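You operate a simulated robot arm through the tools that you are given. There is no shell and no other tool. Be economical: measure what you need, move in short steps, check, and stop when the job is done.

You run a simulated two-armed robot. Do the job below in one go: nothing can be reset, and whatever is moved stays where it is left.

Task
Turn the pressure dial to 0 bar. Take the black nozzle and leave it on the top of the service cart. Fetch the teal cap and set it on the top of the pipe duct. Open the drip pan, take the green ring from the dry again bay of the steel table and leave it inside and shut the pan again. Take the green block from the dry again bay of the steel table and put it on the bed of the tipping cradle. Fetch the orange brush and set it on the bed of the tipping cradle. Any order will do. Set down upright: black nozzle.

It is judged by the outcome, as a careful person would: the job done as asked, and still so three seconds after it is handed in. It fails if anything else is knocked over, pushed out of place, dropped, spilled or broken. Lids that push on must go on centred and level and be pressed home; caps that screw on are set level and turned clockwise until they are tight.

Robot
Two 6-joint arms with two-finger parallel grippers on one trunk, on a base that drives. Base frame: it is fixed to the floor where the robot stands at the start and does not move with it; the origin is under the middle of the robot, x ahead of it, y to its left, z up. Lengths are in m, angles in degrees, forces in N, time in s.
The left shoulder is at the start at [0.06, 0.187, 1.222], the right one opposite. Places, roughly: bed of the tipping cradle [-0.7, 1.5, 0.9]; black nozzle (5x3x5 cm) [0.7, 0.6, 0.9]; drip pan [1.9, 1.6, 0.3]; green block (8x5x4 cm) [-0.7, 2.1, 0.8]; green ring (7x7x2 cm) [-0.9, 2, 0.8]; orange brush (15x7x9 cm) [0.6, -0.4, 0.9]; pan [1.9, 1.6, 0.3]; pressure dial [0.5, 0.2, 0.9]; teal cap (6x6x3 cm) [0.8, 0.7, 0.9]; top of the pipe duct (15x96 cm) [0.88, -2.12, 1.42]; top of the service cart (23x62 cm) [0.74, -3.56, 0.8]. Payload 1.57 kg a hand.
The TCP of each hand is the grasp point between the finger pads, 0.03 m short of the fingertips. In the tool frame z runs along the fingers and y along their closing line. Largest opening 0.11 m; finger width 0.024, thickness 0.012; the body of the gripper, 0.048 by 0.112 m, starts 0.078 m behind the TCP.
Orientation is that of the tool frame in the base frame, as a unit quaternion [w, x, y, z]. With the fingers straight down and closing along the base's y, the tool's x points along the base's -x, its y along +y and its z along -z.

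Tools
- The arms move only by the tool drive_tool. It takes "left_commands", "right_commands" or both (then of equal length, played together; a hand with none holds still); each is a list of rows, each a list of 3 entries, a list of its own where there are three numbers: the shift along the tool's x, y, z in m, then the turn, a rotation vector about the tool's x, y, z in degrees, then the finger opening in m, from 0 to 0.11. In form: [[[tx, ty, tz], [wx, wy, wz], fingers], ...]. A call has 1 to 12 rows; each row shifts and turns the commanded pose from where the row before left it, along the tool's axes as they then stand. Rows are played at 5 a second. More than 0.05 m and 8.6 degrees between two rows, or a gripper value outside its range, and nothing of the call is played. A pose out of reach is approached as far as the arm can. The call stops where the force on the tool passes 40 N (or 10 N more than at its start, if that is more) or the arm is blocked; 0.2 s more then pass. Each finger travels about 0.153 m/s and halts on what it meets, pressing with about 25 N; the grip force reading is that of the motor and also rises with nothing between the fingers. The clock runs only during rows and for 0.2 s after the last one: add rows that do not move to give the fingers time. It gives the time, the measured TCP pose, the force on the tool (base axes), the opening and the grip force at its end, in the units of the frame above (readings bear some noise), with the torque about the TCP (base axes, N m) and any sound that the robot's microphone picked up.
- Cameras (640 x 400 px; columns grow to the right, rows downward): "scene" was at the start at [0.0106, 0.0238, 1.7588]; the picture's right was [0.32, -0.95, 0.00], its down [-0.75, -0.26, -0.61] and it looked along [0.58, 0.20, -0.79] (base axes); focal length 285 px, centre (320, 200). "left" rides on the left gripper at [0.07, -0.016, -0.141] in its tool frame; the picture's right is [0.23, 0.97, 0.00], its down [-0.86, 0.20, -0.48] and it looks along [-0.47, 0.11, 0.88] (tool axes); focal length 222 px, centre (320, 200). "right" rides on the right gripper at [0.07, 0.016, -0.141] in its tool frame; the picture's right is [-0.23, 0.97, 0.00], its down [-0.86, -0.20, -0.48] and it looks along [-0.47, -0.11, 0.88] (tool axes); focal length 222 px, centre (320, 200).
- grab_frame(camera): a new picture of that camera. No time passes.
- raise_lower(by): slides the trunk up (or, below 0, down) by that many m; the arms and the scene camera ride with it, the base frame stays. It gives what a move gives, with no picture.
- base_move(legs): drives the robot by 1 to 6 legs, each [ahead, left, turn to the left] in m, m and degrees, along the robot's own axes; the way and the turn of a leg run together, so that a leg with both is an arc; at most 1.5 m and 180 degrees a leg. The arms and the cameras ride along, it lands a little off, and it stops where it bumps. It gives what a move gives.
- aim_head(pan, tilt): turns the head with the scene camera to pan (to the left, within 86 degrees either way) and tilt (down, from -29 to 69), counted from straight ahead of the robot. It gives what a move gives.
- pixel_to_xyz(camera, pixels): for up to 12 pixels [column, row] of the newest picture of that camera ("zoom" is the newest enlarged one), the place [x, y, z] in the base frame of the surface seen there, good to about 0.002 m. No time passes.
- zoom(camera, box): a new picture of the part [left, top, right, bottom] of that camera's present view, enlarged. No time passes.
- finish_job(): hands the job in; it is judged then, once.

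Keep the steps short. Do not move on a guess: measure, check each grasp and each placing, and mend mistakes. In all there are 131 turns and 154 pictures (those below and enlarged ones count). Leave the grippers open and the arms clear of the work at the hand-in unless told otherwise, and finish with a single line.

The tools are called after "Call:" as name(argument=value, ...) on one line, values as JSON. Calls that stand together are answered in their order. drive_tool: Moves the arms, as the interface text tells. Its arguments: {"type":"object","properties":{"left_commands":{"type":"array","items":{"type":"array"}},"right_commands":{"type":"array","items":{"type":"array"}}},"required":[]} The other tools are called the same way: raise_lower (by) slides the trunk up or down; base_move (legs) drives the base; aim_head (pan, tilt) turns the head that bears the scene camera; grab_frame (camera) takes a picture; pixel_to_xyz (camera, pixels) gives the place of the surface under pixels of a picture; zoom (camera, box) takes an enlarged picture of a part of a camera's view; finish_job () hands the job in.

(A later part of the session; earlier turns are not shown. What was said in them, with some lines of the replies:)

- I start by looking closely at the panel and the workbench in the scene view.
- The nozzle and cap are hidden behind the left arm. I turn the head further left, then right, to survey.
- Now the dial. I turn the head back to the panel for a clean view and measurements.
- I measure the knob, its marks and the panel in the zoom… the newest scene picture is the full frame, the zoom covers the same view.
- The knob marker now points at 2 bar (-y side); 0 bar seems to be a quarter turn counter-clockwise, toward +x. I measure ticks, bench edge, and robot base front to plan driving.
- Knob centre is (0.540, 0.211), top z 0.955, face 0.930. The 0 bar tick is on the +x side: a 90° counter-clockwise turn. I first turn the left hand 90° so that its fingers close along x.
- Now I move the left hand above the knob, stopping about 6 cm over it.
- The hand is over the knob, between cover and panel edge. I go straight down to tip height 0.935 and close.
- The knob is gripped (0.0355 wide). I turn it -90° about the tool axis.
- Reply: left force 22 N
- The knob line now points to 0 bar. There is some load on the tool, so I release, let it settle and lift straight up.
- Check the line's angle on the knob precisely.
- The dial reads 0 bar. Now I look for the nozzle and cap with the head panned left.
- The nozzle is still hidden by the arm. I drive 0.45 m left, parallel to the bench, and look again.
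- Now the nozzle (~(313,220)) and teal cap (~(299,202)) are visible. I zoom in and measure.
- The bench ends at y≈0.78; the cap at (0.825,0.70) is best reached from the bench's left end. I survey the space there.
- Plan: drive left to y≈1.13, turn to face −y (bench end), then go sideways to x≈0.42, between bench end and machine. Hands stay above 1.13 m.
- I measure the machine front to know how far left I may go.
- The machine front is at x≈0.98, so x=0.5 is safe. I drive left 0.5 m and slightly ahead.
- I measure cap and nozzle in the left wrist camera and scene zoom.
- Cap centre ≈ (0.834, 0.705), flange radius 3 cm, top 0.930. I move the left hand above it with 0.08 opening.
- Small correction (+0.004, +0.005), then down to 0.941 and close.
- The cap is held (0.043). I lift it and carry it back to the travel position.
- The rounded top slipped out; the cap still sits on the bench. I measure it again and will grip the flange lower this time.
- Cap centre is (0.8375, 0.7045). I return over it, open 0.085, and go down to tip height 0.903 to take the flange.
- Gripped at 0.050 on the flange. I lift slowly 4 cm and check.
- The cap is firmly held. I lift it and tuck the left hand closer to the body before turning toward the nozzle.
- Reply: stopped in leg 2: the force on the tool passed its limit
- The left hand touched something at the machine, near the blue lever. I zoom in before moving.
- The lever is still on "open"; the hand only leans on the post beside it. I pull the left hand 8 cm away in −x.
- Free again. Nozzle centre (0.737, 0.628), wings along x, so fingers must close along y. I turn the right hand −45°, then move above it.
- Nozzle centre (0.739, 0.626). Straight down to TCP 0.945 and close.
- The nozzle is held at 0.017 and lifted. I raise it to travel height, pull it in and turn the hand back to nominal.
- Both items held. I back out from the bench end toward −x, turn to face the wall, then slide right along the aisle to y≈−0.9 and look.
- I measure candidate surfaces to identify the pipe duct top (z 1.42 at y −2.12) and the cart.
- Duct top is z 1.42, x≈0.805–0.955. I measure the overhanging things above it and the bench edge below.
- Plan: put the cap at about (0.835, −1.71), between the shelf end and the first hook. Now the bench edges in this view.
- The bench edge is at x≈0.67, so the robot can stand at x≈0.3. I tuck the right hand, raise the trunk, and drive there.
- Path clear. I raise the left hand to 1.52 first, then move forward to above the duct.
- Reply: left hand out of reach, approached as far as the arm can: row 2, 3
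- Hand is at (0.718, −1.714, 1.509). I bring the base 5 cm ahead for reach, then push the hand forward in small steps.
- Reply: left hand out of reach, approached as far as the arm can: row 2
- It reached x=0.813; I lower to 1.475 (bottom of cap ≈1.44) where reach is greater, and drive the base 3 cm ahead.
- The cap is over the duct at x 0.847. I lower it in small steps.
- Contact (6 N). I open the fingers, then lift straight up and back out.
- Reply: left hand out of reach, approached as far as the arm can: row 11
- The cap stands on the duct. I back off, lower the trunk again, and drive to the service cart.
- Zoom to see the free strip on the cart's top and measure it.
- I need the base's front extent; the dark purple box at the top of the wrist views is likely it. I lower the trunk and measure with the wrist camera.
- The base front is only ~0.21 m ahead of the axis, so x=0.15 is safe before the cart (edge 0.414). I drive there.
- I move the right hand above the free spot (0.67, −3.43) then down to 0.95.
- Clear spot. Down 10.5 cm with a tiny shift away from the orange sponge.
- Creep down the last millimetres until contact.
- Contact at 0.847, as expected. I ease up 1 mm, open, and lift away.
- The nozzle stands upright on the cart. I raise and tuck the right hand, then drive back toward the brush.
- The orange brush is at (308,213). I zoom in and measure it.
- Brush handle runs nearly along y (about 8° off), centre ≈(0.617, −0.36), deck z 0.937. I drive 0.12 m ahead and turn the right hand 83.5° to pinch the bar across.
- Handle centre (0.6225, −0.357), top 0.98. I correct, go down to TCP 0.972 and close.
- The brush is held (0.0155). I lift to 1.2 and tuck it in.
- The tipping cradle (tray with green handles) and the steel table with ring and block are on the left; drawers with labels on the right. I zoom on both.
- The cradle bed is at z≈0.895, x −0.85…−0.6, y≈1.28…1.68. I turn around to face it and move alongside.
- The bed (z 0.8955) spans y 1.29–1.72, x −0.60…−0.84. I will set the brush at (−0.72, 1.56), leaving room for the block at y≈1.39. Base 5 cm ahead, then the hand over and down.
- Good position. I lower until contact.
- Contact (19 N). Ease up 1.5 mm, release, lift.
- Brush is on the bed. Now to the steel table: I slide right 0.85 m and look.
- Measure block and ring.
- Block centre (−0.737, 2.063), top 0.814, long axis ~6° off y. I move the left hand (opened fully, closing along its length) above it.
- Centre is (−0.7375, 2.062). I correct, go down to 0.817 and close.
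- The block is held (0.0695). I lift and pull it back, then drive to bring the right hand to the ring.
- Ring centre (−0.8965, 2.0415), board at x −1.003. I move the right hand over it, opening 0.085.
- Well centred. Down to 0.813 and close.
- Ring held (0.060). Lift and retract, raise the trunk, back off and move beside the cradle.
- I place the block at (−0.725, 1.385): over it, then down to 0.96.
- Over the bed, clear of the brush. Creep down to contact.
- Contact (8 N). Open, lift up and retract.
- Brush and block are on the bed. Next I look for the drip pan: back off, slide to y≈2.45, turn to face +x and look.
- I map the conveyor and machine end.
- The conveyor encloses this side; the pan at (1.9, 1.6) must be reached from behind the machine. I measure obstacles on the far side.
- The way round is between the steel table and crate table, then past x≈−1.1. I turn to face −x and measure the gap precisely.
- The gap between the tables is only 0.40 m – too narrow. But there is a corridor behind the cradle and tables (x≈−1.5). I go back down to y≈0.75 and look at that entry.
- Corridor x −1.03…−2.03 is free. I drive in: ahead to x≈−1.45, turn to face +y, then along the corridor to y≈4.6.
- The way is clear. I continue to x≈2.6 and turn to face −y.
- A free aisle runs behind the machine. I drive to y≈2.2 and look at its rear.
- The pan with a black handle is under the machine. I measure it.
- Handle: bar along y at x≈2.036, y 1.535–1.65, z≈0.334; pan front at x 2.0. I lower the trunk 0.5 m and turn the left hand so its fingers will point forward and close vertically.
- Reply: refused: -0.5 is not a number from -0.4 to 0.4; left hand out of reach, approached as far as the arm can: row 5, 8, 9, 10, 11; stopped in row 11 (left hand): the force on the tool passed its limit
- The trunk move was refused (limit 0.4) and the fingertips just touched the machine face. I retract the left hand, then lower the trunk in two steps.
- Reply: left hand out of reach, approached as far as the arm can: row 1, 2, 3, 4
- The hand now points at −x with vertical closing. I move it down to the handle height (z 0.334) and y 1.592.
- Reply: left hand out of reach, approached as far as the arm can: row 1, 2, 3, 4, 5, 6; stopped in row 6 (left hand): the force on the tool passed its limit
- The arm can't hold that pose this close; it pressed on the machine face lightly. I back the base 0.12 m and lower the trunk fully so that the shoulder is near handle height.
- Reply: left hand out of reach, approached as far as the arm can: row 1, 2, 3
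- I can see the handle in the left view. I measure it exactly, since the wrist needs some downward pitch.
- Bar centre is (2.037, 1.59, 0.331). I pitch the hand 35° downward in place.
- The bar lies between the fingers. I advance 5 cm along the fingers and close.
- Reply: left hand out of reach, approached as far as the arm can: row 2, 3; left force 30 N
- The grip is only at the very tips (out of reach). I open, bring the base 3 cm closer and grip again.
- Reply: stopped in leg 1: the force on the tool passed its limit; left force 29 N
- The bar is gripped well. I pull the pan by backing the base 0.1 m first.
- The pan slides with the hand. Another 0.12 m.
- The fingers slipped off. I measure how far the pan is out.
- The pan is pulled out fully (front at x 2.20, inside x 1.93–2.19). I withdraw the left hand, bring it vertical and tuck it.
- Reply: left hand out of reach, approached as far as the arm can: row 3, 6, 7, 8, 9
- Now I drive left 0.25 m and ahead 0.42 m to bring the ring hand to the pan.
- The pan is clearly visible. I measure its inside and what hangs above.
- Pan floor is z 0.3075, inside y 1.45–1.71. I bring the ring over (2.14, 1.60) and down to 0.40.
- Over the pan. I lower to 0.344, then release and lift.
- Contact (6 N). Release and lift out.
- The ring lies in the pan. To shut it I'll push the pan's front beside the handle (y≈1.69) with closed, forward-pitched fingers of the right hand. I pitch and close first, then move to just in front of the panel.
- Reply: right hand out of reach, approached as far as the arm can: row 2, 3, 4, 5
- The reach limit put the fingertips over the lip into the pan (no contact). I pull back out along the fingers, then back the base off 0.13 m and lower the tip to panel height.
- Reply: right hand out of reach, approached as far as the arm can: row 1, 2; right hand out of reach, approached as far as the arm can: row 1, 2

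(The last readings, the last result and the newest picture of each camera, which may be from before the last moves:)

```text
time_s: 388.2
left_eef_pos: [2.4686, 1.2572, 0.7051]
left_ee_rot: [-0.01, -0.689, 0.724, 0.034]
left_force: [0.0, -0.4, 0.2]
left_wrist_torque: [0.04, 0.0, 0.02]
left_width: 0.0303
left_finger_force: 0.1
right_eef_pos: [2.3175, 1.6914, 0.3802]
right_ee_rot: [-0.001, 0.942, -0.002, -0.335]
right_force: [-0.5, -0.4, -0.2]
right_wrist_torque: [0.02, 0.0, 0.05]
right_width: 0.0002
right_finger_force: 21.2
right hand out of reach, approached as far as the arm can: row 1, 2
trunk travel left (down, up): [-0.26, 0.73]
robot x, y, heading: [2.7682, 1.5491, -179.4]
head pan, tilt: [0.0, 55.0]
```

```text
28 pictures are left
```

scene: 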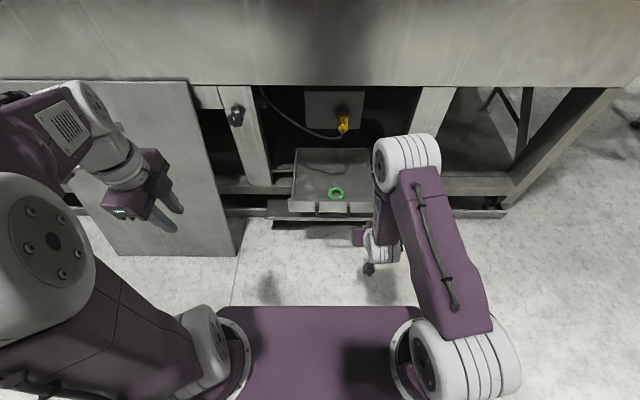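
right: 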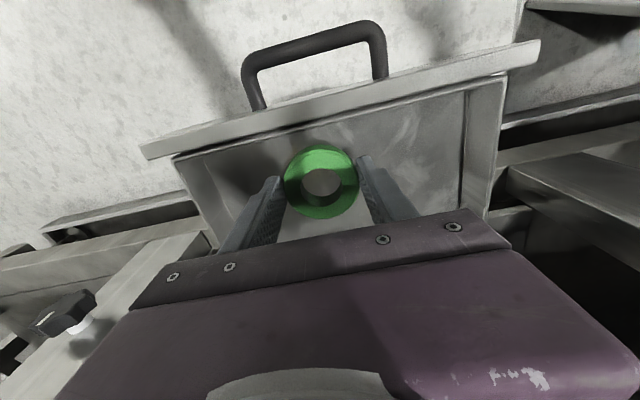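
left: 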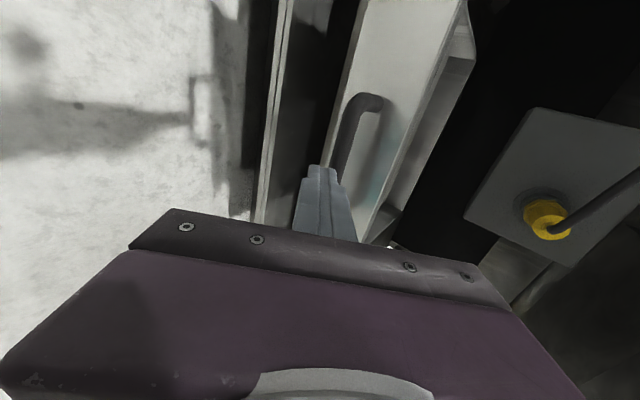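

I raise the left hand a bit for clearance and lower the trunk 2 cm so the tip meets the panel, then push with the base.

Call:
drive_tool(left_commands=[[[0, -0.02, -0.045], [0, 0, 0], 0.03], [[0, -0.02, -0.045], [0, 0, 0], 0.03], [[0, 0, -0.045], [0, 0, 0], 0.03]])

Call:
raise_lower(by=-0.024)

Call:
base_move(legs=[[0.15, 0, 0]])

Call:
zoom(camera="scene", box=[220, 80, 460, 260])

```text
time_s: 389.0
left_eef_pos: [2.5155, 1.251, 0.8376]
left_ee_rot: [-0.009, -0.689, 0.724, 0.034]
left_force: [0.7, -0.3, 0.3]
left_wrist_torque: [0.01, 0.02, 0.04]
left_width: 0.0301
left_finger_force: 0.1
right_eef_pos: [2.317, 1.6915, 0.3793]
right_ee_rot: [-0.001, 0.942, -0.001, -0.336]
right_force: [0.5, -0.2, 0.3]
right_wrist_torque: [0.01, 0.03, -0.01]
right_width: 0.0
right_finger_force: 20.9
trunk travel left (down, up): [-0.26, 0.73]
robot x, y, heading: [2.7658, 1.5523, -179.2]
head pan, tilt: [0.0, 55.0]
```

```text
time_s: 389.7
left_eef_pos: [2.5154, 1.2497, 0.813]
left_ee_rot: [-0.01, -0.689, 0.724, 0.035]
left_force: [0.5, -0.2, 0.5]
left_wrist_torque: [-0.01, 0.01, 0.0]
left_width: 0.0299
left_finger_force: 0.0
right_eef_pos: [2.3173, 1.6907, 0.355]
right_ee_rot: [-0.001, 0.942, -0.001, -0.336]
right_force: [0.1, -0.5, -0.2]
right_wrist_torque: [0.02, -0.01, -0.01]
right_width: 0.0
right_finger_force: 21.3
trunk travel left (down, up): [-0.236, 0.754]
robot x, y, heading: [2.7647, 1.548, -179.3]
head pan, tilt: [0.0, 55.0]
```

```text
time_s: 391.0
left_eef_pos: [2.3647, 1.2467, 0.8132]
left_ee_rot: [-0.011, -0.689, 0.724, 0.034]
left_force: [-0.6, -0.9, -0.3]
left_wrist_torque: [0.02, 0.0, 0.03]
left_width: 0.03
left_finger_force: 0.1
right_eef_pos: [2.1681, 1.6892, 0.3553]
right_ee_rot: [-0.001, 0.942, -0.001, -0.336]
right_force: [-1.1, 0.0, 0.7]
right_wrist_torque: [0.02, 0.01, 0.02]
right_width: 0.0004
right_finger_force: 20.9
trunk travel left (down, up): [-0.236, 0.754]
robot x, y, heading: [2.6165, 1.5484, -179.3]
head pan, tilt: [0.0, 55.0]
```

```text
2.22 times, centred on (340, 170) of scene
```

zoom: 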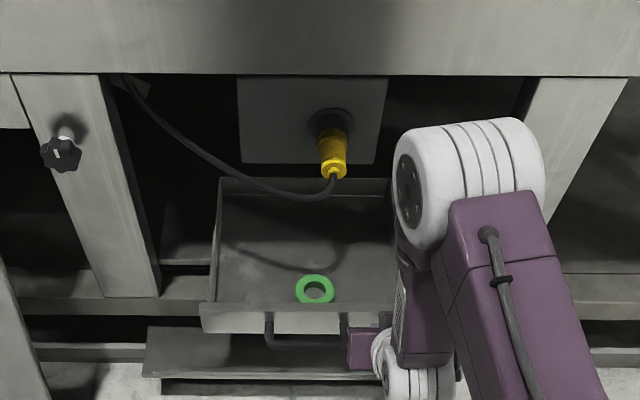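

The pan follows. Before pushing further I check how close the right elbow is to the machine face and where the pan front is.

Call:
pixel_to_xyz(camera="zoom", pixels=[[440, 130], [480, 160], [420, 200], [490, 130], [230, 315], [290, 322], [315, 290], [275, 345], [525, 190]])

```text
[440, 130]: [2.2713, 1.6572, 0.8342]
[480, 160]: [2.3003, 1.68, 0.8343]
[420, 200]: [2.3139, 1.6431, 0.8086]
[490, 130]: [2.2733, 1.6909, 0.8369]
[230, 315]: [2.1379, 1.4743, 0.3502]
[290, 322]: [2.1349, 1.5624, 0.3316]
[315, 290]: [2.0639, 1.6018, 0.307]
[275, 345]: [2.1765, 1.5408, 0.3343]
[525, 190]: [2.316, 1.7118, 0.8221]
```

Pan front at 2.135; the elbow would come close to the face if I used the base, so I finish the push with the arm.

Call:
drive_tool(right_commands=[[[-0.0263, 0, 0.0215], [0, 0, 0], 0.0], [[-0.0263, 0, 0.0215], [0, 0, 0], 0.0], [[0, 0, 0], [0, 0, 0], 0.0]])

```text
time_s: 391.8
left_eef_pos: [2.3659, 1.2482, 0.8144]
left_ee_rot: [-0.01, -0.69, 0.723, 0.034]
left_force: [0.4, 0.1, 1.1]
left_wrist_torque: [0.0, 0.02, 0.0]
left_width: 0.03
left_finger_force: 0.0
right_eef_pos: [2.099, 1.6899, 0.3549]
right_ee_rot: [-0.001, 0.942, -0.001, -0.336]
right_force: [0.3, -0.3, -0.1]
right_wrist_torque: [0.01, 0.0, 0.02]
right_width: 0.0001
right_finger_force: 21.7
trunk travel left (down, up): [-0.236, 0.754]
robot x, y, heading: [2.6149, 1.5466, -179.2]
head pan, tilt: [0.0, 55.0]
```

Call:
drive_tool(right_commands=[[[-0.0263, 0, 0.0215], [0, 0, 0], 0.0], [[-0.0187, 0, 0.0153], [0, 0, 0], 0.0], [[-0.0062, 0, 0.005], [0, 0, 0], 0.0], [[-0.003, 0, 0.0025], [0, 0, 0], 0.0], [[0, 0, 0], [0, 0, 0], 0.0]])

Call:
zoom(camera="scene", box=[220, 80, 460, 260])

Call:
pixel_to_xyz(camera="zoom", pixels=[[230, 250], [290, 250], [270, 235], [270, 260], [285, 280], [250, 270]])

```text
time_s: 393.0
left_eef_pos: [2.3656, 1.2461, 0.8138]
left_ee_rot: [-0.011, -0.69, 0.723, 0.035]
left_force: [0.3, -0.6, 1.3]
left_wrist_torque: [-0.03, 0.01, 0.01]
left_width: 0.03
left_finger_force: 0.1
right_eef_pos: [2.0298, 1.6892, 0.3552]
right_ee_rot: [-0.001, 0.942, -0.001, -0.336]
right_force: [2.6, -1.5, 0.4]
right_wrist_torque: [-0.01, -0.01, 0.02]
right_width: 0.0001
right_finger_force: 21.4
trunk travel left (down, up): [-0.236, 0.754]
robot x, y, heading: [2.6132, 1.5436, -178.9]
head pan, tilt: [0.0, 55.0]
```

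```text
2.22 times, centred on (340, 170) of scene
```

zoom: 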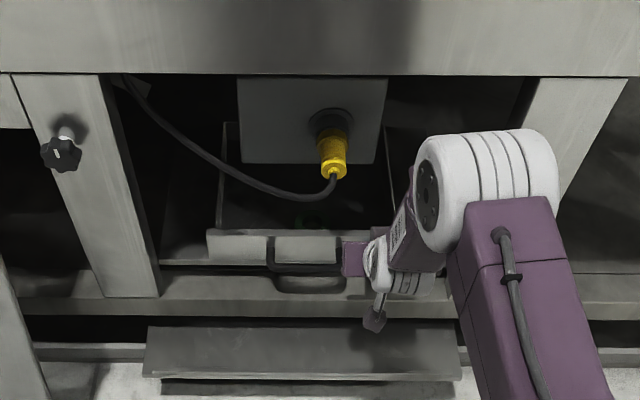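

```text
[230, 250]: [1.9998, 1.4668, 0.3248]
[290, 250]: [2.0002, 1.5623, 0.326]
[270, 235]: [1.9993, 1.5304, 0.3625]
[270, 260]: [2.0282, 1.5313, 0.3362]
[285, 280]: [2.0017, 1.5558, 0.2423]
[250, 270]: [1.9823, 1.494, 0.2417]
```

The pan is back at x 2.000, its starting place. One small extra nudge to confirm the stop, then I withdraw.

Call:
drive_tool(right_commands=[[[-0.0023, 0, 0.0019], [0, 0, 0], 0.0], [[-0.0015, 0, 0.0013], [0, 0, 0], 0.0], [[0, 0, 0], [0, 0, 0], 0.0]])

Call:
base_move(legs=[[-0.35, 0, 0]])

Call:
zoom(camera="scene", box=[220, 30, 460, 210])

```text
time_s: 393.8
left_eef_pos: [2.3665, 1.2467, 0.8143]
left_ee_rot: [-0.012, -0.689, 0.724, 0.036]
left_force: [-0.4, 0.3, -1.2]
left_wrist_torque: [0.0, -0.01, -0.02]
left_width: 0.03
left_finger_force: 0.1
right_eef_pos: [2.0266, 1.6887, 0.3561]
right_ee_rot: [-0.001, 0.943, -0.001, -0.332]
right_force: [32.1, -5.9, 6.0]
right_wrist_torque: [-0.37, -0.38, 0.2]
right_width: 0.0
right_finger_force: 21.1
trunk travel left (down, up): [-0.236, 0.754]
robot x, y, heading: [2.616, 1.5483, -179.9]
head pan, tilt: [0.0, 55.0]
```

```text
time_s: 396.1
left_eef_pos: [2.7126, 1.2512, 0.814]
left_ee_rot: [-0.011, -0.69, 0.723, 0.034]
left_force: [0.5, 0.4, -0.2]
left_wrist_torque: [-0.02, -0.01, -0.04]
left_width: 0.0296
left_finger_force: 0.1
right_eef_pos: [2.3694, 1.6926, 0.3568]
right_ee_rot: [0.0, 0.942, 0.001, -0.335]
right_force: [-0.4, -0.8, 0.1]
right_wrist_torque: [0.03, -0.01, -0.02]
right_width: 0.0
right_finger_force: 21.2
trunk travel left (down, up): [-0.236, 0.754]
robot x, y, heading: [2.9583, 1.5496, -179.2]
head pan, tilt: [0.0, 55.0]
```

```text
2.22 times, centred on (340, 120) of scene
```

zoom: 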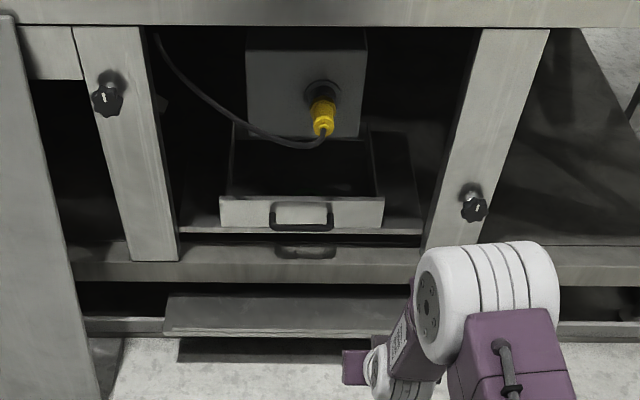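

The pan is shut against its stop with the ring inside. I open both grippers with the arms clear, then hand in.

Call:
drive_tool(left_commands=[[[0, 0, 0], [0, 0, 0], 0.07], [[0, 0, 0], [0, 0, 0], 0.1], [[0, 0, 0], [0, 0, 0], 0.1]], right_commands=[[[0, 0, -0.03], [0, 0, 0], 0.05], [[0, 0, -0.03], [0, 0, 0], 0.1], [[0, 0, 0], [0, 0, 0], 0.1]])

Call:
finish_job()

```text
time_s: 396.9
left_eef_pos: [2.7117, 1.2511, 0.8134]
left_ee_rot: [-0.012, -0.69, 0.723, 0.035]
left_force: [0.5, 0.4, 0.2]
left_wrist_torque: [0.0, -0.02, 0.03]
left_width: 0.0999
left_finger_force: 0.0
right_eef_pos: [2.4082, 1.6924, 0.402]
right_ee_rot: [-0.001, 0.942, -0.001, -0.336]
right_force: [0.1, -1.1, 0.6]
right_wrist_torque: [0.03, -0.01, 0.0]
right_width: 0.0999
right_finger_force: 0.1
trunk travel left (down, up): [-0.236, 0.754]
robot x, y, heading: [2.9601, 1.5495, -179.0]
head pan, tilt: [0.0, 55.0]
```

```text
The job is handed in.
```

Handed in: dial at 0 bar, black nozzle upright on the service cart, teal cap on the pipe duct, green ring in the shut drip pan, green block and orange brush on the cradle bed; the left hand brushed the "Top air" post and the back of the machine on the way, with no visible change.
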